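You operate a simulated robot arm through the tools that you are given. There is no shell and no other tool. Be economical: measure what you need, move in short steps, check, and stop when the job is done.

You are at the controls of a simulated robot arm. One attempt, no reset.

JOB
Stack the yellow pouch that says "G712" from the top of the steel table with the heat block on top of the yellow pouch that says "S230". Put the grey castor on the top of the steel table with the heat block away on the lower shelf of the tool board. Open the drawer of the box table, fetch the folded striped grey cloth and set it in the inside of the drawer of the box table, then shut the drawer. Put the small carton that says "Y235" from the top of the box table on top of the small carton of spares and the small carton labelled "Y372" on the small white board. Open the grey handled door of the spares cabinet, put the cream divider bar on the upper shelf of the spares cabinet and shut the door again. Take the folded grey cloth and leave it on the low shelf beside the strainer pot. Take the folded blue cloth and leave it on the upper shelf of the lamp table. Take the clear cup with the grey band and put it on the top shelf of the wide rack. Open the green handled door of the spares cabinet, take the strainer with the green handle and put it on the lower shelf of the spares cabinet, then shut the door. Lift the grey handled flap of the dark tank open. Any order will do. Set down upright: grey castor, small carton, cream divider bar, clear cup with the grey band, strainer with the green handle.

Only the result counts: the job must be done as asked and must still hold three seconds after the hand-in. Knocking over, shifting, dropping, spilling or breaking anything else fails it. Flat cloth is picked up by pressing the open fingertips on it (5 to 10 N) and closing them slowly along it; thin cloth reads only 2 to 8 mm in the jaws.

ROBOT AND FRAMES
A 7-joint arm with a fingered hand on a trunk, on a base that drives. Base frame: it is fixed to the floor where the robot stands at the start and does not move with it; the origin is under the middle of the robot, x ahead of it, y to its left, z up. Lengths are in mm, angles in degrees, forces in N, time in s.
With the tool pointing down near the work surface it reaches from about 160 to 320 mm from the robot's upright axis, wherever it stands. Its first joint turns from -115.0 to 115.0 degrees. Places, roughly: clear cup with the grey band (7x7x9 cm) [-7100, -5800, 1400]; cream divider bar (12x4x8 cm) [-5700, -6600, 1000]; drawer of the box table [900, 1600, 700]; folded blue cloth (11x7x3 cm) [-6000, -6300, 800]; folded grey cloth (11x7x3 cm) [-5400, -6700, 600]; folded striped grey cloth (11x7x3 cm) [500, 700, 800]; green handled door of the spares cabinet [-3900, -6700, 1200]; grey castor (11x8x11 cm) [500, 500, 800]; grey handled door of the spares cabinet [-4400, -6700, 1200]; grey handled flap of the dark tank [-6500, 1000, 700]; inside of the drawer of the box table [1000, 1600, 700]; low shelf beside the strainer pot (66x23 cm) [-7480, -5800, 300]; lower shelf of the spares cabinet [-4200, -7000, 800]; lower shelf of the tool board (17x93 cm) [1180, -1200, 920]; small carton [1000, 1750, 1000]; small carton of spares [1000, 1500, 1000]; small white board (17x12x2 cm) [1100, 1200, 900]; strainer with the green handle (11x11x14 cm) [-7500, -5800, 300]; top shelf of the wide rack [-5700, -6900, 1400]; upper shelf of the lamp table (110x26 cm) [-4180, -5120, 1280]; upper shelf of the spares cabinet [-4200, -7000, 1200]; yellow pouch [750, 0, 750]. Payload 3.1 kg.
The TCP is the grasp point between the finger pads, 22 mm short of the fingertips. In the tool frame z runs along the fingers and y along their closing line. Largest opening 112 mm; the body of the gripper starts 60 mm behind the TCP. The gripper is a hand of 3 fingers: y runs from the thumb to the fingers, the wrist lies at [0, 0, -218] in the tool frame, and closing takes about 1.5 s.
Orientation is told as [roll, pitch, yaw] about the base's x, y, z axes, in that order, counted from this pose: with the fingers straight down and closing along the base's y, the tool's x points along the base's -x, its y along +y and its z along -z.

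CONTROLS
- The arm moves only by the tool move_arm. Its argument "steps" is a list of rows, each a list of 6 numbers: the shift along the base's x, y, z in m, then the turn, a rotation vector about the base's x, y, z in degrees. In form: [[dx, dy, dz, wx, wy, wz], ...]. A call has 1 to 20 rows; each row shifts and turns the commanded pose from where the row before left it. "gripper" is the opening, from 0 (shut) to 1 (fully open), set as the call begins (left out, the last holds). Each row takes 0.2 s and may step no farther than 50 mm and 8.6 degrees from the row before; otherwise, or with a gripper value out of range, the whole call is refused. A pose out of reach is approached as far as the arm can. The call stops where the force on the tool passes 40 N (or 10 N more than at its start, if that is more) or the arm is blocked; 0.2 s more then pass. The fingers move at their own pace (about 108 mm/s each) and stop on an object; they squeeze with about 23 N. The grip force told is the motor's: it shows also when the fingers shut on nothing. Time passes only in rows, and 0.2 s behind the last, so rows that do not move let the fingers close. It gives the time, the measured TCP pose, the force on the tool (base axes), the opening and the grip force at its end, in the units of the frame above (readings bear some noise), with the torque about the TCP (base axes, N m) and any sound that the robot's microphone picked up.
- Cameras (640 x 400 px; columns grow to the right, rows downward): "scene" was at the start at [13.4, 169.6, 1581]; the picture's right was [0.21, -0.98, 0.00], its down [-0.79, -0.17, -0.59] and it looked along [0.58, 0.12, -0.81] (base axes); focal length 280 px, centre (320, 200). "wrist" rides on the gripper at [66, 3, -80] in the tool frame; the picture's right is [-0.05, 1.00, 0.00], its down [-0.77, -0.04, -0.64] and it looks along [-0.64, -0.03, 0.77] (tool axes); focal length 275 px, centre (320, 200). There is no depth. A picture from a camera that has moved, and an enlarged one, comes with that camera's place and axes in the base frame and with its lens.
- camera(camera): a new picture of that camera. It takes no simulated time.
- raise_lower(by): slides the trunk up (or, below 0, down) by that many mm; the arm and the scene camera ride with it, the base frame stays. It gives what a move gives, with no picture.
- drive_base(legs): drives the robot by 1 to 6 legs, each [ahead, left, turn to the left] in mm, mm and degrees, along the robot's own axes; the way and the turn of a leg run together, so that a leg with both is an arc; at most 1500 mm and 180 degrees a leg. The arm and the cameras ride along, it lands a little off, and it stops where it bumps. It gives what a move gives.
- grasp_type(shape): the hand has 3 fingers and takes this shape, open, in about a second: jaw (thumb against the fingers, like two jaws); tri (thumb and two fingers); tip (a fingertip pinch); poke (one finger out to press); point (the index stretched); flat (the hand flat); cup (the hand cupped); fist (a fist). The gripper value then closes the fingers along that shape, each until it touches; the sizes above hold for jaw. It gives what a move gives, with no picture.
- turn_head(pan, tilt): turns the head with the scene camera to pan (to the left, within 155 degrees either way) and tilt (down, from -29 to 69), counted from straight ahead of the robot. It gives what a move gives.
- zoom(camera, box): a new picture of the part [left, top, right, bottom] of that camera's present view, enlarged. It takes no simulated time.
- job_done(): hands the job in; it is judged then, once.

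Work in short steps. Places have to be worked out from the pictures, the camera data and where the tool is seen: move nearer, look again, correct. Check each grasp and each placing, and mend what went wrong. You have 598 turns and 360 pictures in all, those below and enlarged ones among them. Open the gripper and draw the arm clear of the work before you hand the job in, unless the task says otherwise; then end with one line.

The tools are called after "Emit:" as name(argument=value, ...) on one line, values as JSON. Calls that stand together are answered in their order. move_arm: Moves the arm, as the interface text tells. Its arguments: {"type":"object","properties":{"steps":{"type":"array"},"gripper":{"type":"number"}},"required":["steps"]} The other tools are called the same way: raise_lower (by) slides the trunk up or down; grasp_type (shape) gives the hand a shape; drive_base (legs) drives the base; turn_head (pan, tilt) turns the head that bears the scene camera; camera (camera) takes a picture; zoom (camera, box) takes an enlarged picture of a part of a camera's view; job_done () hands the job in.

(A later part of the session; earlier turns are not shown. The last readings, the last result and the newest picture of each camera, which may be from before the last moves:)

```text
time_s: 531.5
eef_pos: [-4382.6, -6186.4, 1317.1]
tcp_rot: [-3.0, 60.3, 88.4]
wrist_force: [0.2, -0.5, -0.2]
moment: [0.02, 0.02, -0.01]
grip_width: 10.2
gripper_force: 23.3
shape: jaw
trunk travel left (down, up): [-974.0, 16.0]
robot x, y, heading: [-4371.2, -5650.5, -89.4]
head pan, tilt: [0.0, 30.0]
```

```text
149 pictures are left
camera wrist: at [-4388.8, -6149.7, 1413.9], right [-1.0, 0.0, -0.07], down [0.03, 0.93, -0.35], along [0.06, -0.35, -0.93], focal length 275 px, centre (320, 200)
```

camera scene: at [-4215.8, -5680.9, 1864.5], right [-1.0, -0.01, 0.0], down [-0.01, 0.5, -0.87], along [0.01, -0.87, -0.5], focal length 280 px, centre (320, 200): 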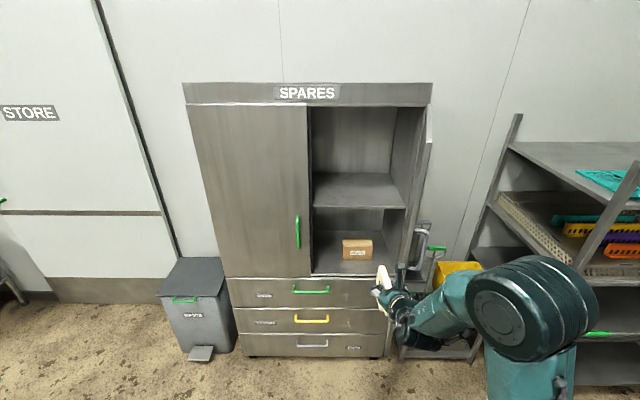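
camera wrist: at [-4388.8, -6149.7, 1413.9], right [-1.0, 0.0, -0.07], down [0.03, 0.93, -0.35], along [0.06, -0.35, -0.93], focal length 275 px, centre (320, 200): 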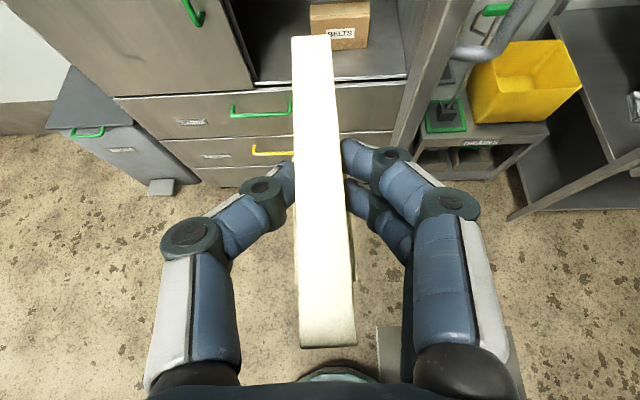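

Place with a stretched arm so the elbow clears the open door. Shift left 60 and extend 250.

Emit:
drive_base(legs=[[0, 60, 0]])

Emit:
move_arm(steps=[[0, -0.04, 0, 0, 0, 0], [0, -0.04, 0, 0, 0, 0], [0, -0.04, 0, 0, 0, 0], [0, -0.04, 0, 0, 0, 0], [0, -0.04, 0, 0, 0, 0], [0, -0.04, 0, 0, 0, 0]])

Emit:
drive_base(legs=[[200, 0, 0]])

Emit:
camera(camera="scene")

Emit:
camera(camera="wrist")

```text
time_s: 532.4
eef_pos: [-4325.1, -6184.6, 1317.7]
tcp_rot: [-3.5, 60.3, 88.0]
wrist_force: [-0.4, -0.1, -1.0]
moment: [-0.01, 0.0, 0.02]
grip_width: 10.6
gripper_force: 23.8
shape: jaw
trunk travel left (down, up): [-974.0, 16.0]
robot x, y, heading: [-4308.4, -5651.8, -89.3]
head pan, tilt: [0.0, 30.0]
```

```text
time_s: 533.8
eef_pos: [-4320.4, -6429.1, 1314.7]
tcp_rot: [-3.0, 60.1, 88.6]
wrist_force: [0.3, -0.7, -0.6]
moment: [0.01, 0.01, 0.03]
grip_width: 10.5
gripper_force: 22.5
shape: jaw
trunk travel left (down, up): [-974.0, 16.0]
robot x, y, heading: [-4311.7, -5651.1, -89.4]
head pan, tilt: [0.0, 30.0]
```

```text
time_s: 535.4
eef_pos: [-4320.9, -6628.5, 1318.0]
tcp_rot: [-3.1, 60.3, 88.1]
wrist_force: [0.1, -0.2, -0.7]
moment: [0.02, 0.05, -0.02]
grip_width: 10.5
gripper_force: 23.4
shape: jaw
trunk travel left (down, up): [-974.0, 16.0]
robot x, y, heading: [-4309.9, -5854.9, -89.7]
head pan, tilt: [0.0, 30.0]
```

```text
148 pictures are left
camera scene: at [-4153.5, -5883.0, 1864.6], right [-1.0, -0.01, 0.0], down [0.0, 0.5, -0.87], along [0.01, -0.87, -0.5], focal length 280 px, centre (320, 200)
```

scene: 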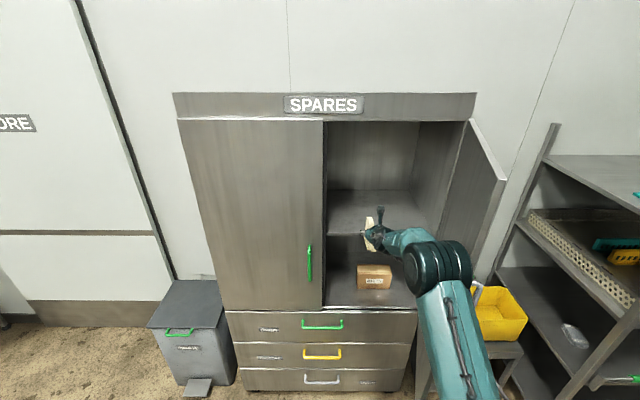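

```text
147 pictures are left
camera wrist: at [-4328.9, -6592.2, 1414.2], right [-1.0, 0.01, -0.07], down [0.03, 0.93, -0.35], along [0.06, -0.36, -0.93], focal length 275 px, centre (320, 200)
```

wrist: 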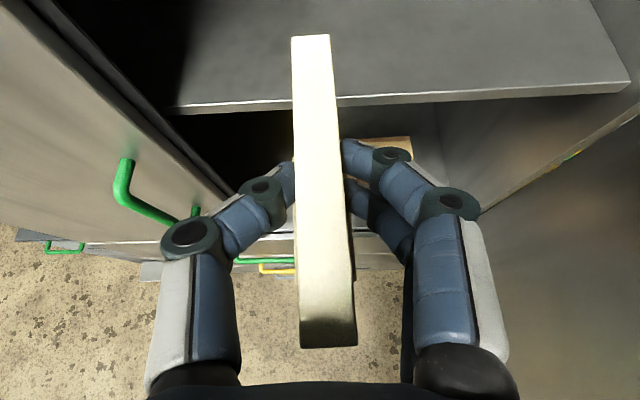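

Drive 240 more so the bar is over the shelf.

Emit:
drive_base(legs=[[240, 0, 0]])

Emit:
camera(camera="scene")

Emit:
camera(camera="wrist")

```text
time_s: 537.2
eef_pos: [-4319.5, -6865.7, 1315.3]
tcp_rot: [-3.1, 60.3, 88.1]
wrist_force: [0.5, 0.6, -1.6]
moment: [0.07, -0.01, -0.07]
grip_width: 10.5
gripper_force: 23.2
shape: jaw
trunk travel left (down, up): [-974.0, 16.0]
robot x, y, heading: [-4308.3, -6093.3, -89.3]
head pan, tilt: [0.0, 30.0]
```

```text
146 pictures are left
camera scene: at [-4151.5, -6120.6, 1864.6], right [-1.0, -0.01, 0.0], down [0.0, 0.5, -0.87], along [0.01, -0.87, -0.5], focal length 280 px, centre (320, 200)
```

scene: 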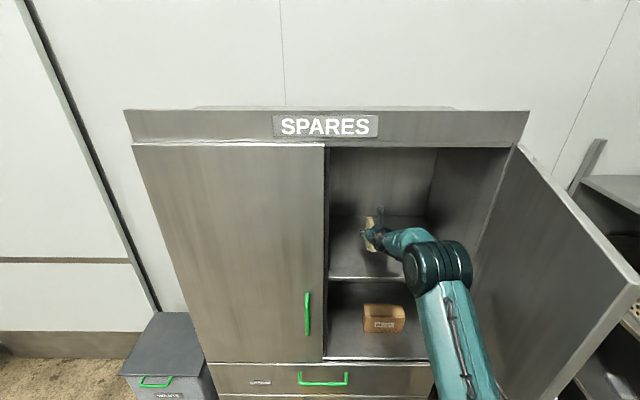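

```text
145 pictures are left
camera wrist: at [-4326.1, -6829.9, 1414.1], right [-1.0, 0.01, -0.07], down [0.03, 0.93, -0.35], along [0.06, -0.36, -0.93], focal length 275 px, centre (320, 200)
```

wrist: 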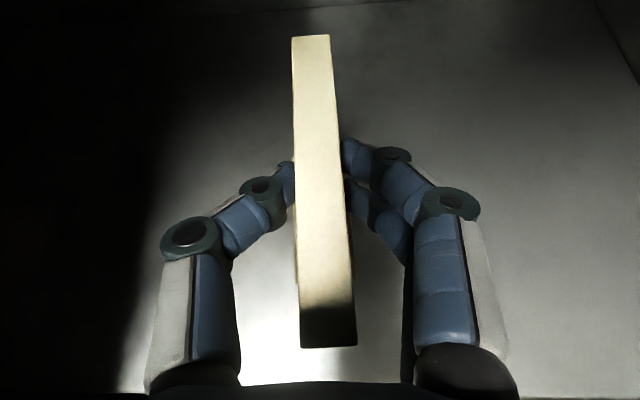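

Over the shelf. Lower in steps until contact.

Emit:
move_arm(steps=[[0, 0, -0.02, 0, 0, 0], [0, 0, -0.015, 0, 0, 0], [0, 0, -0.005, 0, 0, 0], [0, 0, -0.004, 0, 0, 0], [0, 0, -0.004, 0, 0, 0]])

```text
time_s: 538.4
eef_pos: [-4320.0, -6866.2, 1268.7]
tcp_rot: [-3.1, 60.3, 88.2]
wrist_force: [0.5, 0.2, -0.7]
moment: [-0.01, 0.01, 0.02]
grip_width: 10.4
gripper_force: 22.8
shape: jaw
trunk travel left (down, up): [-974.0, 16.0]
robot x, y, heading: [-4307.3, -6092.8, -89.3]
head pan, tilt: [0.0, 30.0]
```

Emit:
move_arm(steps=[[0, 0, -0.004, 0, 0, 0], [0, 0, -0.004, 0, 0, 0], [0, 0, -0.003, 0, 0, 0], [0, 0, -0.003, 0, 0, 0], [0, 0, -0.003, 0, 0, 0]])

```text
time_s: 539.6
eef_pos: [-4317.5, -6866.3, 1256.9]
tcp_rot: [-3.2, 61.0, 88.1]
wrist_force: [1.2, -8.3, 23.7]
moment: [-0.3, 0.05, 0.03]
grip_width: 10.7
gripper_force: 23.5
shape: jaw
trunk travel left (down, up): [-974.0, 16.0]
robot x, y, heading: [-4308.4, -6092.4, -89.4]
head pan, tilt: [0.0, 30.0]
```

Contact at 24 N. Open a little and look.

Emit:
move_arm(steps=[[0, 0, 0.001, 0, 0, 0], [0, 0, 0, 0, 0, 0], [0, 0, 0, 0, 0, 0], [0, 0, 0, 0, 0, 0]], gripper=0.4)

Emit:
camera(camera="wrist")

```text
time_s: 540.6
eef_pos: [-4319.1, -6866.4, 1252.7]
tcp_rot: [-3.1, 60.2, 88.1]
wrist_force: [-0.4, 1.1, 0.6]
moment: [-0.01, 0.02, 0.02]
grip_width: 44.0
gripper_force: 0.0
shape: jaw
trunk travel left (down, up): [-974.0, 16.0]
robot x, y, heading: [-4304.4, -6092.1, -89.3]
head pan, tilt: [0.0, 30.0]
```

```text
144 pictures are left
camera wrist: at [-4326.4, -6830.7, 1348.8], right [-1.0, 0.01, -0.07], down [0.03, 0.94, -0.35], along [0.06, -0.35, -0.93], focal length 275 px, centre (320, 200)
```

wrist: 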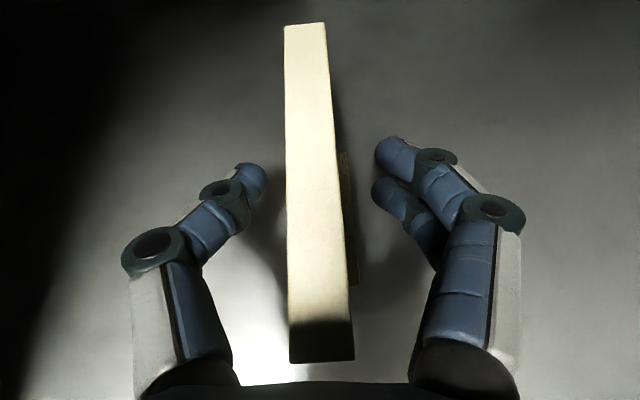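

Standing upright. Rise 45 mm, drive straight back 420.

Emit:
move_arm(steps=[[0, 0, 0.02, 0, 0, 0], [0, 0, 0.025, 0, 0, 0]])

Emit:
drive_base(legs=[[-400, 0, 0]])

Emit:
zoom(camera="scene", box=[160, 80, 520, 330])

```text
time_s: 541.2
eef_pos: [-4317.1, -6865.9, 1298.1]
tcp_rot: [-3.1, 60.4, 88.2]
wrist_force: [0.6, -0.3, -0.4]
moment: [-0.01, -0.01, 0.0]
grip_width: 44.6
gripper_force: 0.0
shape: jaw
trunk travel left (down, up): [-974.0, 16.0]
robot x, y, heading: [-4305.4, -6094.4, -89.6]
head pan, tilt: [0.0, 30.0]
```

```text
time_s: 543.7
eef_pos: [-4325.1, -6470.2, 1298.1]
tcp_rot: [-3.1, 60.1, 87.9]
wrist_force: [0.0, -0.7, 0.5]
moment: [0.0, 0.0, 0.0]
grip_width: 44.0
gripper_force: 0.0
shape: jaw
trunk travel left (down, up): [-974.0, 16.0]
robot x, y, heading: [-4305.7, -5695.3, -89.9]
head pan, tilt: [0.0, 30.0]
```

```text
1.60 times, centred on (340, 205) of scene
camera zoom: at [-4154.3, -5726.5, 1864.5], right [-1.0, 0.0, 0.0], down [0.0, 0.5, -0.87], along [0.0, -0.87, -0.5], focal length 448 px, centre (288, 192)
```

zoom: 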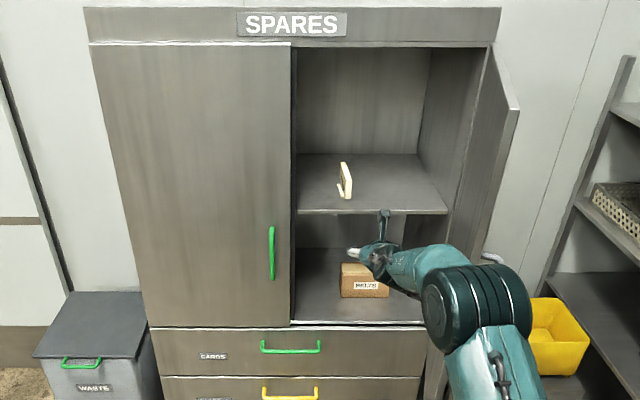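

Bar stands on the upper shelf. Now shut the grey door: retract, go right around the door's free edge, then sweep it closed from outside.

Emit:
move_arm(steps=[[0, 0.04, 0, 0, 0, 0], [0, 0.04, 0, 0, 0, 0], [0, 0.04, 0, 0, 0, 0], [0, 0.04, 0, 0, 0, 0], [0, 0.04, 0, 0, 0, 0]], gripper=0)

Emit:
drive_base(legs=[[0, -350, 0]])

Emit:
camera(camera="scene")

Emit:
camera(camera="wrist")

```text
time_s: 544.9
eef_pos: [-4321.7, -6267.1, 1299.1]
tcp_rot: [-3.1, 60.4, 87.9]
wrist_force: [0.8, -0.2, -1.1]
moment: [0.01, 0.02, 0.0]
grip_width: 0.0
gripper_force: 22.9
shape: jaw
trunk travel left (down, up): [-974.0, 16.0]
robot x, y, heading: [-4306.0, -5693.4, -89.7]
head pan, tilt: [0.0, 30.0]
```

```text
time_s: 547.2
eef_pos: [-4677.0, -6270.3, 1299.3]
tcp_rot: [-3.0, 60.2, 87.9]
wrist_force: [-1.0, -0.7, 0.2]
moment: [0.04, -0.01, -0.03]
grip_width: 0.1
gripper_force: 23.4
shape: jaw
trunk travel left (down, up): [-974.0, 16.0]
robot x, y, heading: [-4662.2, -5697.1, -89.6]
head pan, tilt: [0.0, 30.0]
```

```text
142 pictures are left
camera scene: at [-4507.4, -5726.8, 1864.4], right [-1.0, 0.0, 0.0], down [0.0, 0.5, -0.87], along [0.0, -0.87, -0.5], focal length 280 px, centre (320, 200)
```

scene: 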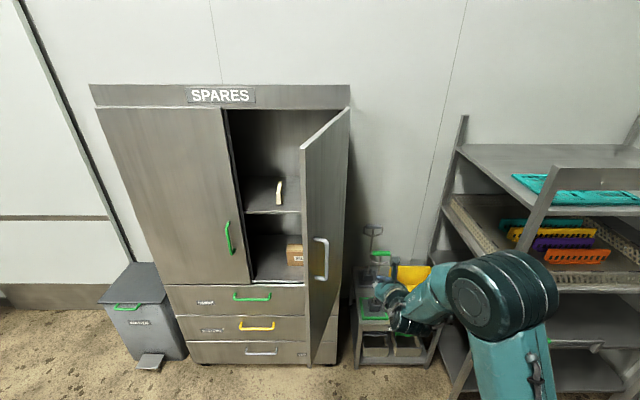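

```text
141 pictures are left
camera wrist: at [-4683.6, -6233.8, 1395.5], right [-1.0, 0.01, -0.07], down [0.04, 0.93, -0.35], along [0.06, -0.36, -0.93], focal length 275 px, centre (320, 200)
```

wrist: 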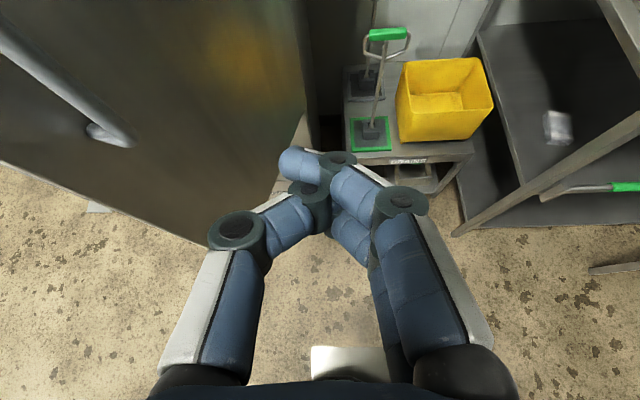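

Extend 130 forward beside the door, then sweep left and forward to swing it shut.

Emit:
move_arm(steps=[[0, -0.04, 0, 0, 0, 0], [0, -0.045, 0, 0, 0, 0], [0, -0.045, 0, 0, 0, 0]])

Emit:
drive_base(legs=[[29, 209, 0], [43, 76, 0], [60, 63, 0]])

Emit:
camera(camera="scene")

```text
time_s: 548.0
eef_pos: [-4677.4, -6400.5, 1295.5]
tcp_rot: [-3.1, 60.1, 87.9]
wrist_force: [-0.5, 0.1, 1.0]
moment: [0.01, 0.01, -0.02]
grip_width: 0.0
gripper_force: 22.9
shape: jaw
trunk travel left (down, up): [-974.0, 16.0]
robot x, y, heading: [-4665.7, -5697.2, -89.9]
head pan, tilt: [0.0, 30.0]
```

```text
time_s: 551.0
eef_pos: [-4329.4, -6527.9, 1296.4]
tcp_rot: [-3.1, 60.2, 88.1]
wrist_force: [0.2, 0.2, 0.0]
moment: [0.0, 0.02, -0.03]
grip_width: 0.1
gripper_force: 22.4
shape: jaw
trunk travel left (down, up): [-974.0, 16.0]
robot x, y, heading: [-4316.3, -5826.6, -89.4]
head pan, tilt: [0.0, 30.0]
```

```text
140 pictures are left
camera scene: at [-4161.4, -5856.6, 1864.5], right [-1.0, 0.0, 0.0], down [0.0, 0.5, -0.87], along [0.0, -0.87, -0.5], focal length 280 px, centre (320, 200)
```

scene: 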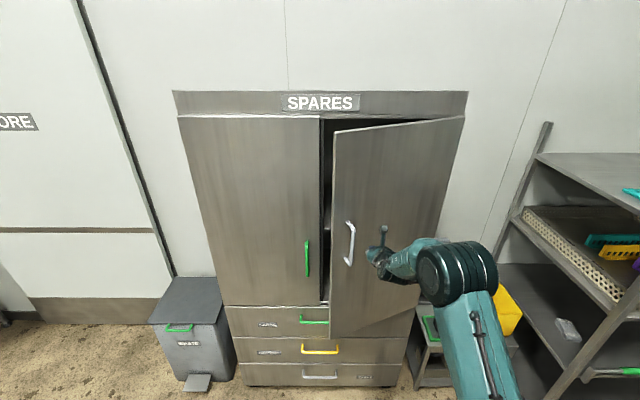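

Nearly closed. Continue forward to push it fully shut, avoiding the handle.

Emit:
drive_base(legs=[[75, 15, 0], [90, 0, 0]])

Emit:
camera(camera="scene")

```text
time_s: 552.7
eef_pos: [-4314.2, -6694.9, 1297.2]
tcp_rot: [-3.1, 60.3, 87.9]
wrist_force: [0.5, 0.6, 0.2]
moment: [0.0, 0.04, 0.01]
grip_width: 0.0
gripper_force: 22.9
shape: jaw
trunk travel left (down, up): [-974.0, 16.0]
robot x, y, heading: [-4299.8, -5996.2, -89.9]
head pan, tilt: [0.0, 30.0]
```

```text
139 pictures are left
camera scene: at [-4146.3, -6022.8, 1864.5], right [-1.0, 0.0, 0.0], down [0.0, 0.5, -0.87], along [0.0, -0.87, -0.5], focal length 280 px, centre (320, 200)
```

scene: 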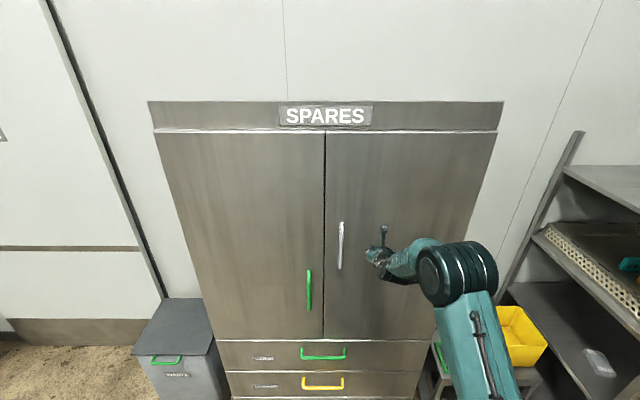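

Looks shut; press gently to make sure.

Emit:
move_arm(steps=[[0, -0.01, 0, 0, 0, 0], [0, -0.008, 0, 0, 0, 0], [0, -0.006, 0, 0, 0, 0], [0, -0.004, 0, 0, 0, 0], [0, -0.004, 0, 0, 0, 0]])

Emit:
drive_base(legs=[[-250, 0, 0]])

Emit:
zoom(camera="scene", box=[160, 80, 520, 330])

```text
time_s: 553.9
eef_pos: [-4317.5, -6719.0, 1298.6]
tcp_rot: [-3.3, 60.3, 87.8]
wrist_force: [-4.9, 23.6, -6.3]
moment: [-0.02, 0.06, 0.23]
grip_width: 0.0
gripper_force: 22.7
shape: jaw
trunk travel left (down, up): [-974.0, 16.0]
robot x, y, heading: [-4303.4, -5993.2, -89.8]
head pan, tilt: [0.0, 30.0]
```

```text
time_s: 555.7
eef_pos: [-4317.6, -6479.4, 1296.0]
tcp_rot: [-3.2, 60.3, 87.8]
wrist_force: [0.1, 0.6, 0.1]
moment: [-0.01, 0.04, 0.0]
grip_width: 0.1
gripper_force: 23.5
shape: jaw
trunk travel left (down, up): [-974.0, 16.0]
robot x, y, heading: [-4302.0, -5743.6, -89.8]
head pan, tilt: [0.0, 30.0]
```

```text
1.60 times, centred on (340, 205) of scene
camera zoom: at [-4147.4, -5775.7, 1864.5], right [-1.0, 0.0, 0.0], down [0.0, 0.5, -0.87], along [0.0, -0.87, -0.5], focal length 448 px, centre (288, 192)
```

zoom: 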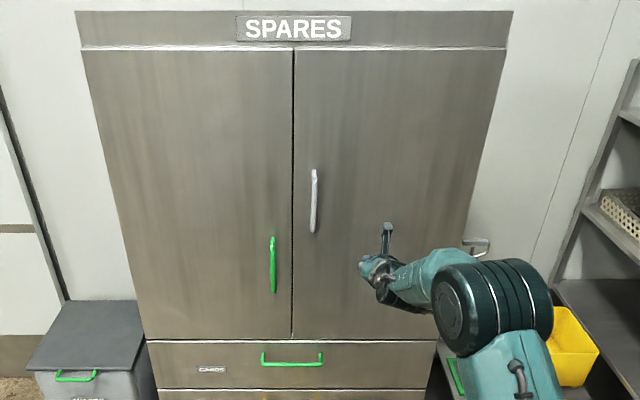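

Grey door shut. Next, open the green door (handle ≈ (−4105,−6705,1109)): lower the trunk, make the tool horizontal, align.

Emit:
raise_lower(by=-190)

Emit:
move_arm(steps=[[0, 0.03, 0, -7.5, 0, 0], [0, 0.03, 0, -7.5, 0, 0], [0, 0.03, 0, -7.5, 0, 0], [0, 0.03, 0, -7.5, 0, 0], [0, 0.03, 0, 0, 0, 0], [0, 0.03, 0, 0, 0, 0]], gripper=0.6)

Emit:
drive_base(legs=[[0, 213, 0], [250, 0, 0]])

Emit:
camera(camera="wrist")

Emit:
camera(camera="scene")

```text
time_s: 557.8
eef_pos: [-4317.4, -6478.5, 1105.3]
tcp_rot: [-3.1, 60.3, 87.7]
wrist_force: [-0.3, 0.0, 0.1]
moment: [0.01, -0.03, -0.02]
grip_width: 0.1
gripper_force: 23.3
shape: jaw
trunk travel left (down, up): [-784.0, 206.0]
robot x, y, heading: [-4299.3, -5744.0, -90.0]
head pan, tilt: [0.0, 30.0]
```

```text
time_s: 559.2
eef_pos: [-4318.1, -6297.1, 1107.2]
tcp_rot: [-108.1, 89.0, -16.9]
wrist_force: [0.2, 0.9, 0.1]
moment: [-0.03, 0.0, -0.01]
grip_width: 66.8
gripper_force: 0.1
shape: jaw
trunk travel left (down, up): [-784.0, 206.0]
robot x, y, heading: [-4304.9, -5746.2, -89.8]
head pan, tilt: [0.0, 30.0]
```

```text
time_s: 562.3
eef_pos: [-4104.6, -6547.6, 1107.3]
tcp_rot: [-105.2, 88.9, -13.8]
wrist_force: [0.2, -0.9, -0.7]
moment: [-0.02, 0.0, -0.01]
grip_width: 67.1
gripper_force: 0.0
shape: jaw
trunk travel left (down, up): [-784.0, 206.0]
robot x, y, heading: [-4090.8, -5997.2, -89.9]
head pan, tilt: [0.0, 30.0]
```

```text
137 pictures are left
camera wrist: at [-4111.5, -6469.5, 1172.4], right [-1.0, -0.02, -0.07], down [0.04, 0.63, -0.77], along [0.06, -0.77, -0.63], focal length 275 px, centre (320, 200)
```

wrist: 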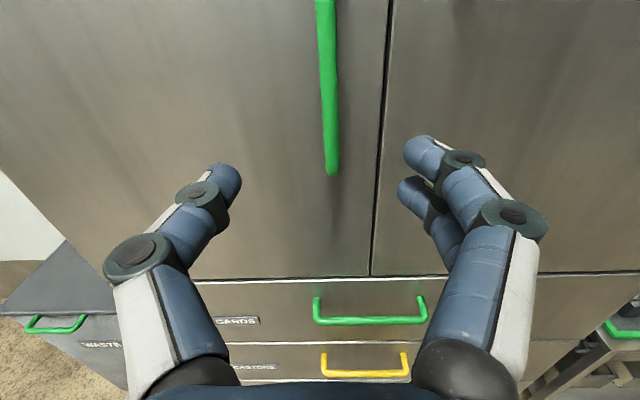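

```text
136 pictures are left
camera scene: at [-3935.3, -6026.1, 1674.5], right [-1.0, 0.0, 0.0], down [0.0, 0.5, -0.87], along [0.0, -0.87, -0.5], focal length 280 px, centre (320, 200)
```

scene: 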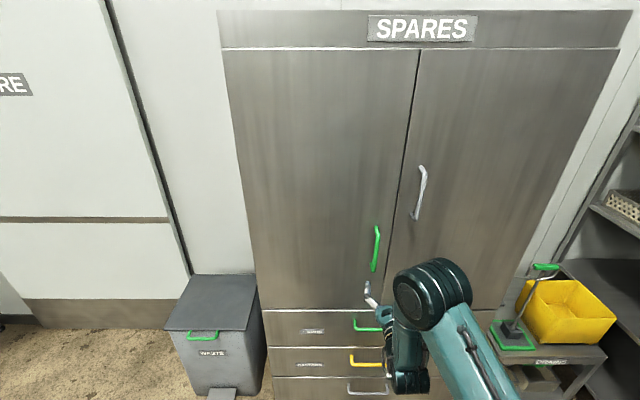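

Aligned. Advance 165 mm to the door face and close.

Emit:
move_arm(steps=[[-0.003, -0.04, 0, 0, 0, 0], [0, -0.04, 0, 0, 0, 0], [0, -0.04, 0, 0, 0, 0], [0, -0.03, 0, 0, 0, 0], [0, -0.01, 0, 0, 0, 0]])

Emit:
move_arm(steps=[[0, 0, 0, 0, 0, 0], [0, 0, 0, 0, 0, 0], [0, 0, 0, 0, 0, 0], [0, 0, 0, 0, 0, 0], [0, 0, 0, 0, 0, 0]], gripper=0)

Emit:
camera(camera="wrist")

```text
time_s: 563.5
eef_pos: [-4106.8, -6708.1, 1105.9]
tcp_rot: [-103.4, 88.9, -12.0]
wrist_force: [0.9, 0.0, -0.8]
moment: [-0.02, 0.0, 0.01]
grip_width: 67.0
gripper_force: 0.0
shape: jaw
trunk travel left (down, up): [-784.0, 206.0]
robot x, y, heading: [-4092.0, -5998.4, -89.5]
head pan, tilt: [0.0, 30.0]
```

```text
time_s: 564.7
eef_pos: [-4106.2, -6709.5, 1106.7]
tcp_rot: [-107.1, 88.9, -15.7]
wrist_force: [4.4, -3.1, 0.5]
moment: [0.02, -0.02, -0.04]
grip_width: 0.1
gripper_force: 22.8
shape: jaw
trunk travel left (down, up): [-784.0, 206.0]
robot x, y, heading: [-4092.9, -5995.4, -89.8]
head pan, tilt: [0.0, 30.0]
```

```text
135 pictures are left
camera wrist: at [-4113.1, -6629.2, 1171.8], right [-1.0, -0.02, -0.06], down [0.04, 0.63, -0.77], along [0.06, -0.77, -0.63], focal length 275 px, centre (320, 200)
```

wrist: 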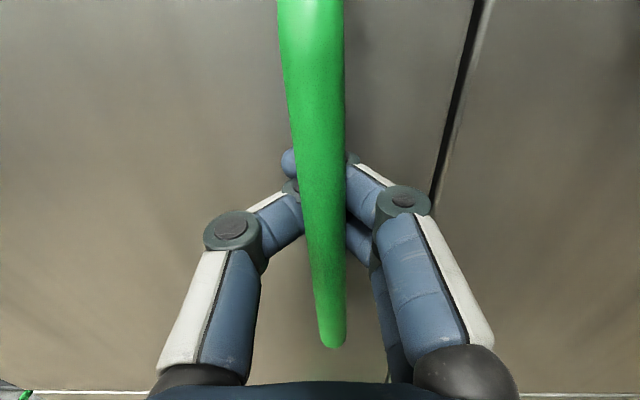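

Hooked. Pull along the arc to the left, in two calls.

Emit:
drive_base(legs=[[-70, 6, 0], [-68, 18, 0], [-64, 30, 0], [-58, 40, 0]])

Emit:
drive_base(legs=[[-49, 49, 0], [-40, 58, 0], [-30, 64, 0], [-12, 60, 0]])

Emit:
camera(camera="scene")

```text
time_s: 566.7
eef_pos: [-4060.7, -6562.8, 1110.3]
tcp_rot: [-138.1, 88.7, -45.2]
wrist_force: [13.5, -7.5, -11.0]
moment: [-0.15, 0.12, -0.26]
grip_width: 0.2
gripper_force: 23.0
shape: jaw
trunk travel left (down, up): [-784.0, 206.0]
robot x, y, heading: [-4062.6, -5854.7, -89.8]
head pan, tilt: [0.0, 30.0]
stopped in leg 3: the force on the tool passed its limit at 42 N (the readings are from after the stop); the commanded pose is now the measured one
```

```text
time_s: 569.5
eef_pos: [-3841.0, -6429.1, 1113.3]
tcp_rot: [-141.7, 88.3, -49.5]
wrist_force: [-0.1, 0.4, 0.0]
moment: [0.04, 0.02, -0.03]
grip_width: 0.0
gripper_force: 23.3
shape: jaw
trunk travel left (down, up): [-784.0, 206.0]
robot x, y, heading: [-3834.5, -5715.7, -89.6]
head pan, tilt: [0.0, 30.0]
```

```text
134 pictures are left
camera scene: at [-3676.6, -5744.6, 1674.4], right [-1.0, 0.0, 0.0], down [0.0, 0.5, -0.87], along [0.0, -0.87, -0.5], focal length 280 px, centre (320, 200)
```

scene: 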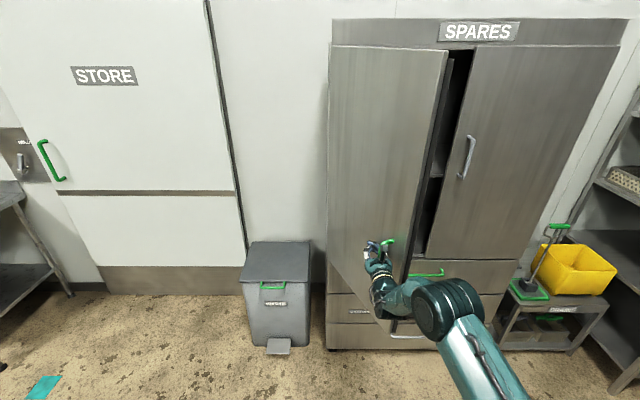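

The hand slipped off at ~60° open. I go around the free edge to the inner side and push it wider.

Emit:
move_arm(steps=[[0, 0.045, 0, 0, 0, 0], [0, 0.045, 0, 0, 0, 0], [0, 0.04, 0, 0, 0, 0]])

Emit:
drive_base(legs=[[0, -200, 0]])

Emit:
move_arm(steps=[[0, -0.045, 0, 0, 0, 0], [0, -0.045, 0, 0, 0, 0], [0, -0.045, 0, 0, 0, 0], [0, -0.04, 0, 0, 0, 0]])

Emit:
camera(camera="scene")

```text
time_s: 570.0
eef_pos: [-3833.8, -6379.6, 1115.6]
tcp_rot: [-143.6, 88.1, -50.8]
wrist_force: [8.8, -25.9, -4.0]
moment: [-0.02, -0.02, -0.16]
grip_width: 0.1
gripper_force: 22.8
shape: jaw
trunk travel left (down, up): [-784.0, 206.0]
robot x, y, heading: [-3827.4, -5717.5, -89.5]
head pan, tilt: [0.0, 30.0]
stopped in row 2: the force on the tool passed its limit at 56 N (the readings are from after the stop); the commanded pose is now the measured one
```

```text
time_s: 570.9
eef_pos: [-3852.7, -6384.7, 1115.4]
tcp_rot: [-142.1, 88.0, -48.5]
wrist_force: [9.2, -26.9, -0.8]
moment: [-0.02, -0.03, -0.11]
grip_width: 0.0
gripper_force: 23.1
shape: jaw
trunk travel left (down, up): [-784.0, 206.0]
robot x, y, heading: [-3856.9, -5717.7, -89.5]
head pan, tilt: [0.0, 30.0]
stopped in leg 1: the force on the tool passed its limit at 46 N (the readings are from after the stop); the commanded pose is now the measured one
```

```text
time_s: 571.5
eef_pos: [-3869.8, -6450.0, 1117.8]
tcp_rot: [-144.2, 87.8, -52.1]
wrist_force: [-9.5, 23.8, 6.3]
moment: [0.61, 0.23, 1.09]
grip_width: 0.0
gripper_force: 23.5
shape: jaw
trunk travel left (down, up): [-784.0, 206.0]
robot x, y, heading: [-3857.9, -5715.4, -89.9]
head pan, tilt: [0.0, 30.0]
stopped in row 2: the force on the tool passed its limit at 98 N (the readings are from after the stop); the commanded pose is now the measured one
```

```text
133 pictures are left
camera scene: at [-3706.1, -5738.0, 1675.3], right [-1.0, 0.0, 0.0], down [0.0, 0.5, -0.87], along [0.0, -0.87, -0.5], focal length 280 px, centre (320, 200)
```

scene: 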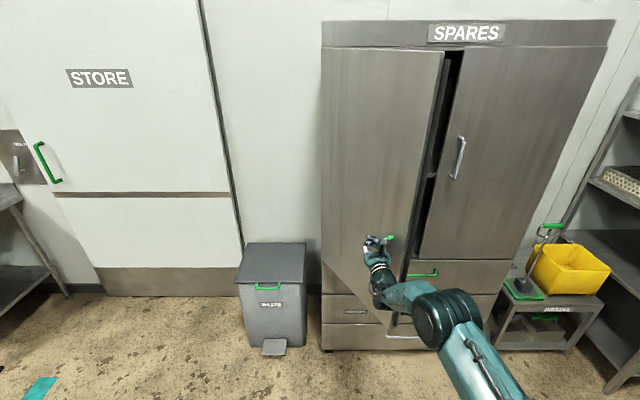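

The hand was actually still hooked in the handle. Open the fingers first, then withdraw and look.

Emit:
move_arm(steps=[[0, 0.003, 0, 0, 0, 0], [0, 0, 0, 0, 0, 0], [0, 0, 0, 0, 0, 0], [0, 0, 0, 0, 0, 0]], gripper=0.6)

Emit:
camera(camera="wrist")

```text
time_s: 572.5
eef_pos: [-3861.2, -6446.9, 1118.7]
tcp_rot: [-148.8, 87.9, -56.0]
wrist_force: [3.1, 27.3, -0.8]
moment: [0.1, 0.42, 4.5]
grip_width: 29.6
gripper_force: 0.0
shape: jaw
trunk travel left (down, up): [-784.0, 206.0]
robot x, y, heading: [-3856.3, -5718.5, -89.9]
head pan, tilt: [0.0, 30.0]
```

```text
132 pictures are left
camera wrist: at [-3869.2, -6365.3, 1181.5], right [-1.0, -0.05, -0.06], down [0.02, 0.61, -0.79], along [0.08, -0.79, -0.61], focal length 275 px, centre (320, 200)
```

wrist: 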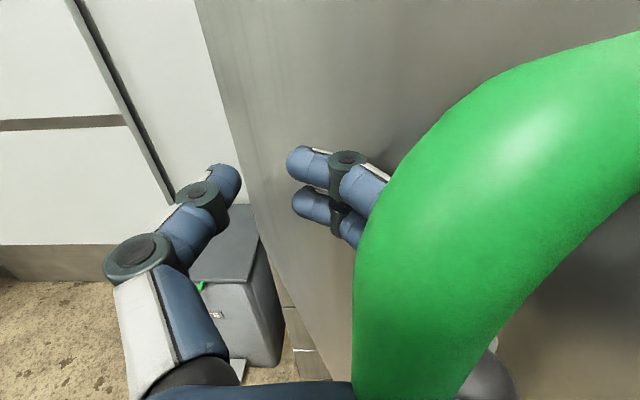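

The right fingers are behind the bar. Withdraw straight back gently, slightly left.

Emit:
move_arm(steps=[[0.004, 0.01, 0, 0, 0, 0], [0.004, 0.012, 0, 0, 0, 0], [0.003, 0.015, 0, 0, 0, 0]])

Emit:
camera(camera="wrist")

```text
time_s: 573.3
eef_pos: [-3863.0, -6413.5, 1114.1]
tcp_rot: [-132.5, 88.0, -40.8]
wrist_force: [-0.9, 0.3, 0.1]
moment: [0.0, 0.04, 0.01]
grip_width: 67.7
gripper_force: 0.1
shape: jaw
trunk travel left (down, up): [-784.0, 206.0]
robot x, y, heading: [-3856.3, -5716.5, -89.7]
head pan, tilt: [0.0, 30.0]
```

```text
131 pictures are left
camera wrist: at [-3871.4, -6333.1, 1177.6], right [-1.0, -0.03, -0.07], down [0.04, 0.62, -0.78], along [0.07, -0.78, -0.62], focal length 275 px, centre (320, 200)
```

wrist: 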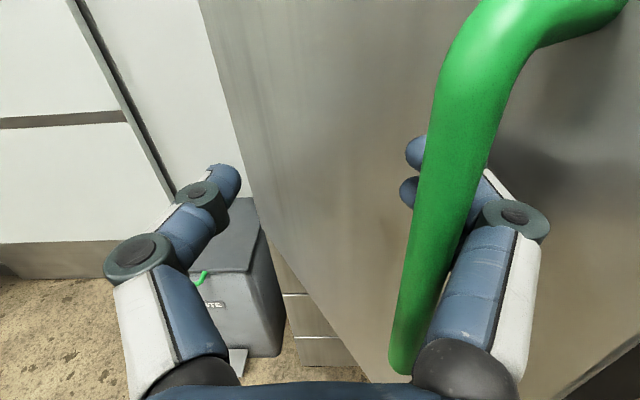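

Free of force. Pull back 130 mm further.

Emit:
move_arm(steps=[[0.002, 0.02, 0, 0, 0, 0], [0.002, 0.025, 0, 0, 0, 0], [0, 0.03, 0, 0, 0, 0]])

Emit:
camera(camera="wrist")

```text
time_s: 574.1
eef_pos: [-3850.7, -6340.0, 1114.9]
tcp_rot: [-142.7, 88.1, -50.3]
wrist_force: [0.1, -0.7, -0.1]
moment: [0.05, 0.01, 0.0]
grip_width: 67.2
gripper_force: 0.0
shape: jaw
trunk travel left (down, up): [-784.0, 206.0]
robot x, y, heading: [-3858.4, -5710.0, -89.7]
head pan, tilt: [0.0, 30.0]
```

```text
130 pictures are left
camera wrist: at [-3858.1, -6258.7, 1179.5], right [-1.0, -0.04, -0.07], down [0.03, 0.62, -0.79], along [0.08, -0.79, -0.61], focal length 275 px, centre (320, 200)
```

wrist: 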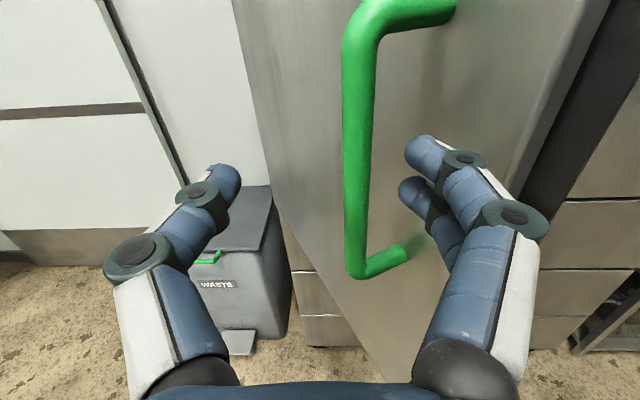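

Emit:
move_arm(steps=[[0, 0.04, 0, 0, 0, 0], [0, 0.04, 0, 0, 0, 0]], gripper=0)

Emit:
camera(camera="scene")

```text
time_s: 574.7
eef_pos: [-3849.5, -6260.2, 1115.4]
tcp_rot: [-141.7, 88.1, -49.2]
wrist_force: [0.2, 0.5, -0.1]
moment: [0.03, -0.02, -0.02]
grip_width: 0.0
gripper_force: 16.4
shape: jaw
trunk travel left (down, up): [-784.0, 206.0]
robot x, y, heading: [-3857.0, -5715.3, -89.6]
head pan, tilt: [0.0, 30.0]
```

```text
129 pictures are left
camera scene: at [-3700.6, -5744.9, 1674.5], right [-1.0, 0.0, 0.0], down [0.0, 0.5, -0.87], along [0.0, -0.87, -0.5], focal length 280 px, centre (320, 200)
```

scene: 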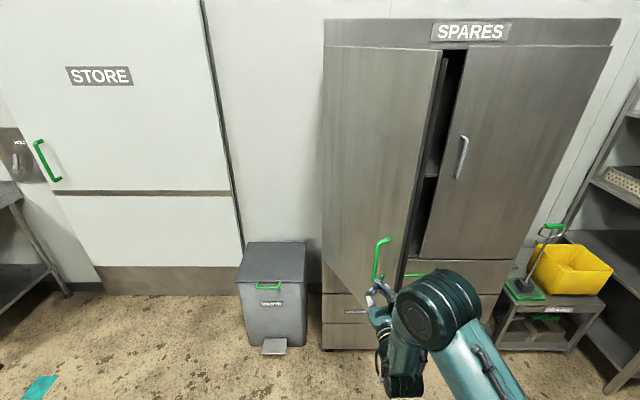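

Door is ~33° open, free edge ≈ (−4049,−6511). Move right and insert the closed hand beside the free edge.

Emit:
drive_base(legs=[[0, -265, 0], [60, 0, 0]])

Emit:
move_arm(steps=[[0, -0.045, 0, 0, 0, 0], [0, -0.045, 0, 0, 0, 0], [0, -0.045, 0, 0, 0, 0], [0, -0.045, 0, 0, 0, 0], [0, -0.045, 0, 0, 0, 0]])

Emit:
camera(camera="wrist")

Emit:
camera(camera="scene")

```text
time_s: 577.1
eef_pos: [-4112.9, -6322.8, 1115.9]
tcp_rot: [-139.6, 88.2, -47.0]
wrist_force: [-0.2, -0.7, 0.2]
moment: [0.01, 0.0, -0.01]
grip_width: 0.0
gripper_force: 23.1
shape: jaw
trunk travel left (down, up): [-784.0, 206.0]
robot x, y, heading: [-4117.5, -5775.2, -89.6]
head pan, tilt: [0.0, 30.0]
```

```text
time_s: 578.3
eef_pos: [-4111.4, -6549.1, 1115.3]
tcp_rot: [-138.8, 88.3, -46.2]
wrist_force: [-0.1, -0.5, 0.1]
moment: [0.0, 0.0, -0.04]
grip_width: 0.1
gripper_force: 23.2
shape: jaw
trunk travel left (down, up): [-784.0, 206.0]
robot x, y, heading: [-4123.6, -5775.5, -89.3]
head pan, tilt: [0.0, 30.0]
```

```text
128 pictures are left
camera wrist: at [-4119.8, -6468.0, 1178.6], right [-1.0, -0.05, -0.07], down [0.02, 0.62, -0.78], along [0.08, -0.78, -0.62], focal length 275 px, centre (320, 200)
```

wrist: 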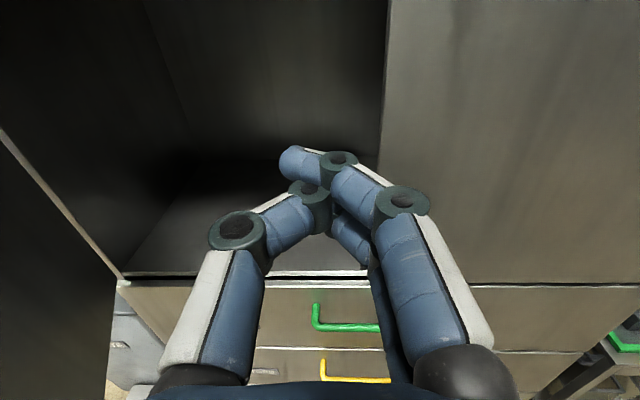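

```text
127 pictures are left
camera scene: at [-3963.5, -5808.4, 1674.5], right [-1.0, -0.01, 0.0], down [0.0, 0.5, -0.87], along [0.01, -0.87, -0.5], focal length 280 px, centre (320, 200)
```

scene: 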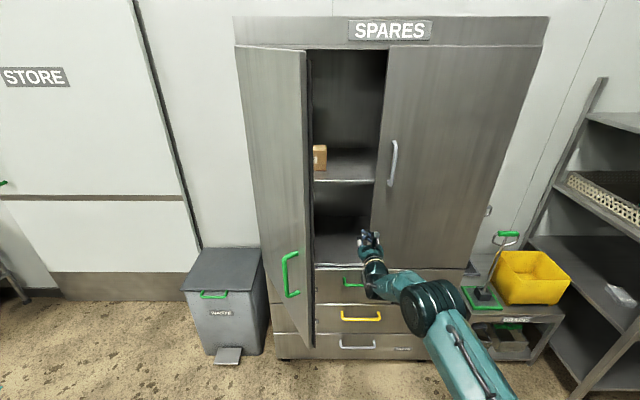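

Door is about 55° open and clear. Sweep left 340 to push it to ~85°.

Emit:
drive_base(legs=[[0, 330, 0]])

Emit:
camera(camera="scene")

```text
time_s: 580.5
eef_pos: [-3789.8, -6545.6, 1116.0]
tcp_rot: [-141.9, 88.1, -49.7]
wrist_force: [0.2, -0.3, 0.2]
moment: [0.03, 0.02, -0.01]
grip_width: 0.2
gripper_force: 23.0
shape: jaw
trunk travel left (down, up): [-784.0, 206.0]
robot x, y, heading: [-3789.4, -5777.0, -90.0]
head pan, tilt: [0.0, 30.0]
```

```text
126 pictures are left
camera scene: at [-3637.1, -5806.6, 1674.5], right [-1.0, 0.0, 0.0], down [0.0, 0.5, -0.87], along [0.0, -0.87, -0.5], focal length 280 px, centre (320, 200)
```

scene: 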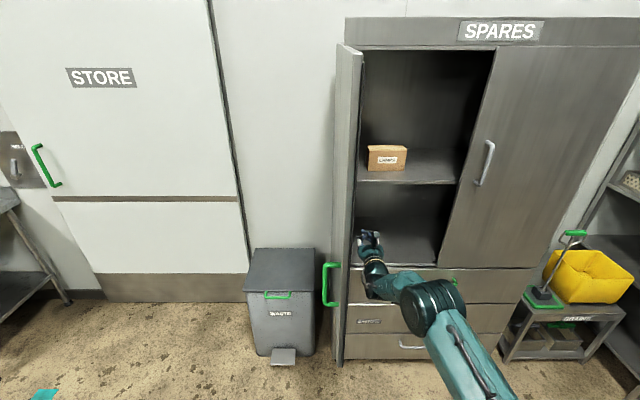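

Green door stands open; lower shelf is empty on this side. Next fetch the grey cloth from the rack's low shelf: drive there.

Emit:
drive_base(legs=[[0, -120, 0], [-80, 0, 0], [0, -1450, 0]])

Emit:
turn_head(pan=0, tilt=35)

Emit:
camera(camera="scene")

```text
time_s: 589.1
eef_pos: [-5329.8, -6482.5, 1116.5]
tcp_rot: [-141.1, 88.0, -47.7]
wrist_force: [0.1, 0.5, 0.6]
moment: [-0.01, -0.02, -0.01]
grip_width: 0.0
gripper_force: 23.2
shape: jaw
trunk travel left (down, up): [-784.0, 206.0]
robot x, y, heading: [-5347.6, -5713.2, -88.8]
head pan, tilt: [0.0, 30.0]
```

```text
time_s: 589.8
eef_pos: [-5331.5, -6482.8, 1115.8]
tcp_rot: [-141.5, 88.2, -48.1]
wrist_force: [-0.2, 1.4, 0.6]
moment: [-0.01, 0.0, -0.03]
grip_width: 0.1
gripper_force: 23.1
shape: jaw
trunk travel left (down, up): [-784.0, 206.0]
robot x, y, heading: [-5348.2, -5714.0, -88.4]
head pan, tilt: [0.0, 35.0]
```

```text
125 pictures are left
camera scene: at [-5195.4, -5736.7, 1666.8], right [-1.0, -0.02, 0.0], down [-0.01, 0.57, -0.82], along [0.02, -0.82, -0.57], focal length 280 px, centre (320, 200)
```

scene: 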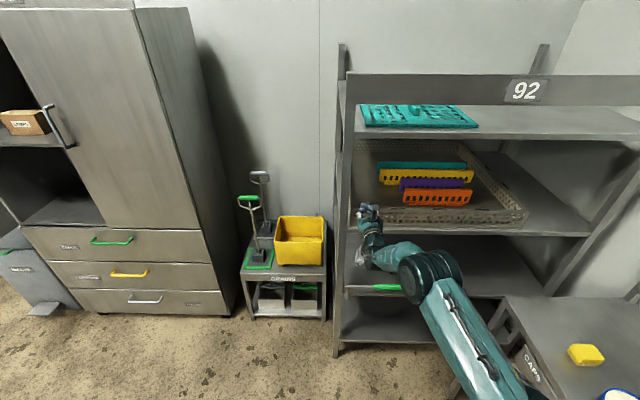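

Retract, lower the trunk 400, tilt the tool 25° down, and look into the low shelf.

Emit:
move_arm(steps=[[0, 0.045, 0, 0, 0, 0], [0, 0.045, 0, 0, 0, 0], [0, 0.045, 0, 0, 0, 0], [0, 0.045, 0, 0, 0, 0], [0, 0.02, 0, 8.3, 0, 0], [0, 0, 0, 8.3, 0, 0], [0, 0, 0, 8.3, 0, 0]], gripper=1)

Emit:
raise_lower(by=-370)

Emit:
drive_base(legs=[[0, -50, -1]])

Emit:
camera(camera="wrist")

Emit:
camera(camera="scene")

```text
time_s: 591.4
eef_pos: [-5331.5, -6282.7, 1116.1]
tcp_rot: [-6.4, 66.3, 86.8]
wrist_force: [0.0, 0.9, 0.2]
moment: [0.0, 0.0, 0.01]
grip_width: 111.9
gripper_force: 0.1
shape: jaw
trunk travel left (down, up): [-784.0, 206.0]
robot x, y, heading: [-5350.8, -5713.7, -88.6]
head pan, tilt: [0.0, 35.0]
```

```text
time_s: 595.0
eef_pos: [-5331.3, -6283.5, 746.8]
tcp_rot: [-6.3, 66.5, 86.7]
wrist_force: [0.5, 0.1, -0.2]
moment: [0.01, 0.01, -0.01]
grip_width: 112.2
gripper_force: 0.1
shape: jaw
trunk travel left (down, up): [-414.0, 576.0]
robot x, y, heading: [-5350.1, -5713.9, -88.8]
head pan, tilt: [0.0, 35.0]
```

```text
time_s: 595.9
eef_pos: [-5391.8, -6284.2, 745.4]
tcp_rot: [-6.4, 66.5, 85.8]
wrist_force: [-0.7, 0.6, -0.6]
moment: [-0.03, 0.01, 0.0]
grip_width: 112.1
gripper_force: 0.1
shape: jaw
trunk travel left (down, up): [-414.0, 576.0]
robot x, y, heading: [-5400.2, -5712.2, -89.7]
head pan, tilt: [0.0, 35.0]
```

```text
124 pictures are left
camera wrist: at [-5400.9, -6237.1, 838.7], right [-1.0, -0.01, -0.09], down [0.03, 0.89, -0.45], along [0.08, -0.45, -0.89], focal length 275 px, centre (320, 200)
```

wrist: 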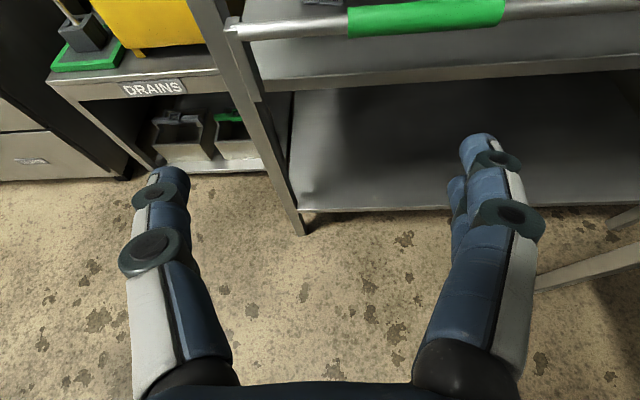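

```text
123 pictures are left
camera scene: at [-5246.5, -5739.9, 1296.8], right [-1.0, -0.01, 0.0], down [0.0, 0.57, -0.82], along [0.0, -0.82, -0.57], focal length 280 px, centre (320, 200)
```

scene: 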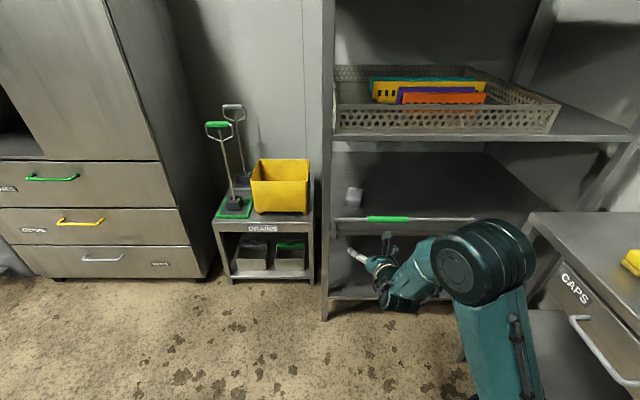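

Cloth ≈ (−5396,−6760) on the shelf at z≈585; a rail runs across the front at z≈663. Tilt the tool to 50°, raise to pass over the rail, and drive closer.

Emit:
move_arm(steps=[[0, 0, -0.01, 8, 0, 0], [0, 0, -0.01, 8, 0, 0]])

Emit:
drive_base(legs=[[250, 0, 0]])

Emit:
camera(camera="wrist")

Emit:
zoom(camera="scene", box=[300, 100, 500, 300])

```text
time_s: 596.5
eef_pos: [-5392.2, -6284.0, 727.0]
tcp_rot: [-4.5, 50.5, 87.4]
wrist_force: [-0.6, 0.5, -0.2]
moment: [-0.02, -0.01, 0.02]
grip_width: 111.9
gripper_force: 0.0
shape: jaw
trunk travel left (down, up): [-414.0, 576.0]
robot x, y, heading: [-5398.2, -5711.2, -89.7]
head pan, tilt: [0.0, 35.0]
```

```text
time_s: 598.3
eef_pos: [-5392.3, -6537.6, 726.1]
tcp_rot: [-4.6, 50.5, 87.1]
wrist_force: [-0.5, -0.2, 0.5]
moment: [-0.01, 0.03, 0.0]
grip_width: 111.7
gripper_force: 0.0
shape: jaw
trunk travel left (down, up): [-414.0, 576.0]
robot x, y, heading: [-5401.9, -5965.4, -90.0]
head pan, tilt: [0.0, 35.0]
```

```text
122 pictures are left
camera wrist: at [-5402.5, -6517.8, 827.9], right [-1.0, 0.02, -0.09], down [0.03, 0.98, -0.19], along [0.08, -0.19, -0.98], focal length 275 px, centre (320, 200)
```

wrist: 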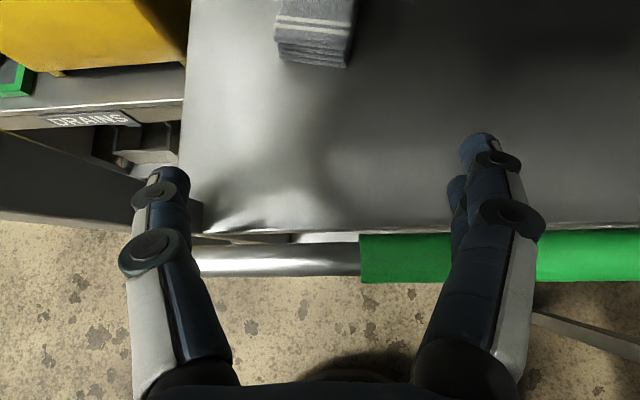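

```text
2.00 times, centred on (400, 200) of scene
camera zoom: at [-5245.1, -5994.1, 1296.7], right [-1.0, 0.0, 0.0], down [0.0, 0.57, -0.82], along [0.0, -0.82, -0.57], focal length 560 px, centre (160, 200)
```

zoom: 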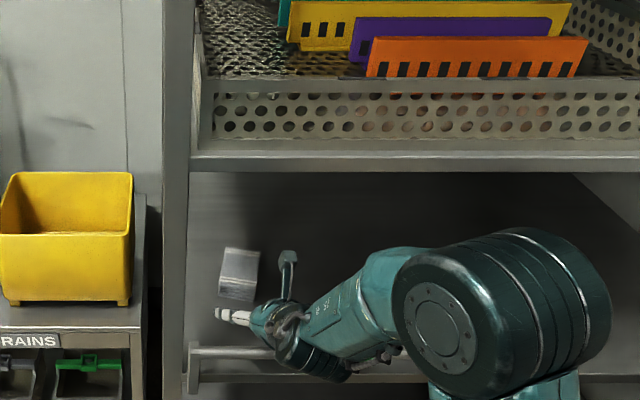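

Cloth: 7 cm wide along x, near end y≈−6700, center ≈ (−5378,−6752). Extend the arm over the rail toward it (base stays).

Emit:
move_arm(steps=[[0.003, -0.04, 0, 0, 0, 0], [0.003, -0.04, 0, 0, 0, 0], [0.003, -0.04, 0, 0, 0, 0], [0.003, -0.04, 0, 0, 0, 0], [0, -0.03, -0.02, 0, 0, 0]])

Emit:
camera(camera="wrist")

Emit:
camera(camera="scene")

```text
time_s: 599.5
eef_pos: [-5381.3, -6727.9, 705.6]
tcp_rot: [-4.5, 50.5, 87.1]
wrist_force: [0.5, -0.2, -0.2]
moment: [0.01, -0.04, -0.01]
grip_width: 111.8
gripper_force: 0.0
shape: jaw
trunk travel left (down, up): [-414.0, 576.0]
robot x, y, heading: [-5399.2, -5968.0, -89.9]
head pan, tilt: [0.0, 35.0]
```

```text
120 pictures are left
camera wrist: at [-5389.5, -6709.4, 807.2], right [-1.0, 0.02, -0.09], down [0.03, 0.98, -0.19], along [0.08, -0.19, -0.98], focal length 275 px, centre (320, 200)
```

wrist: 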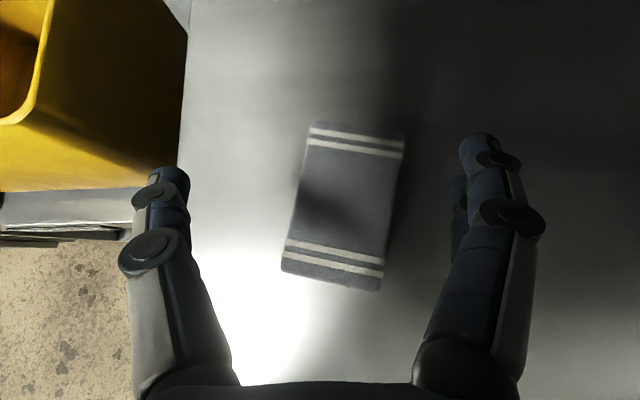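

```text
119 pictures are left
camera scene: at [-5244.7, -5994.1, 1296.7], right [-1.0, 0.0, 0.0], down [0.0, 0.57, -0.82], along [0.0, -0.82, -0.57], focal length 280 px, centre (320, 200)
```

scene: 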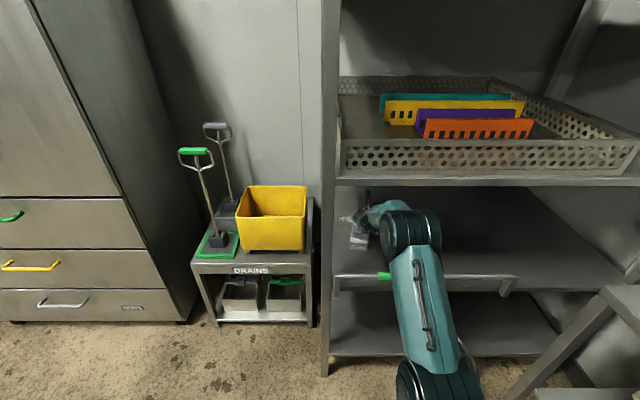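

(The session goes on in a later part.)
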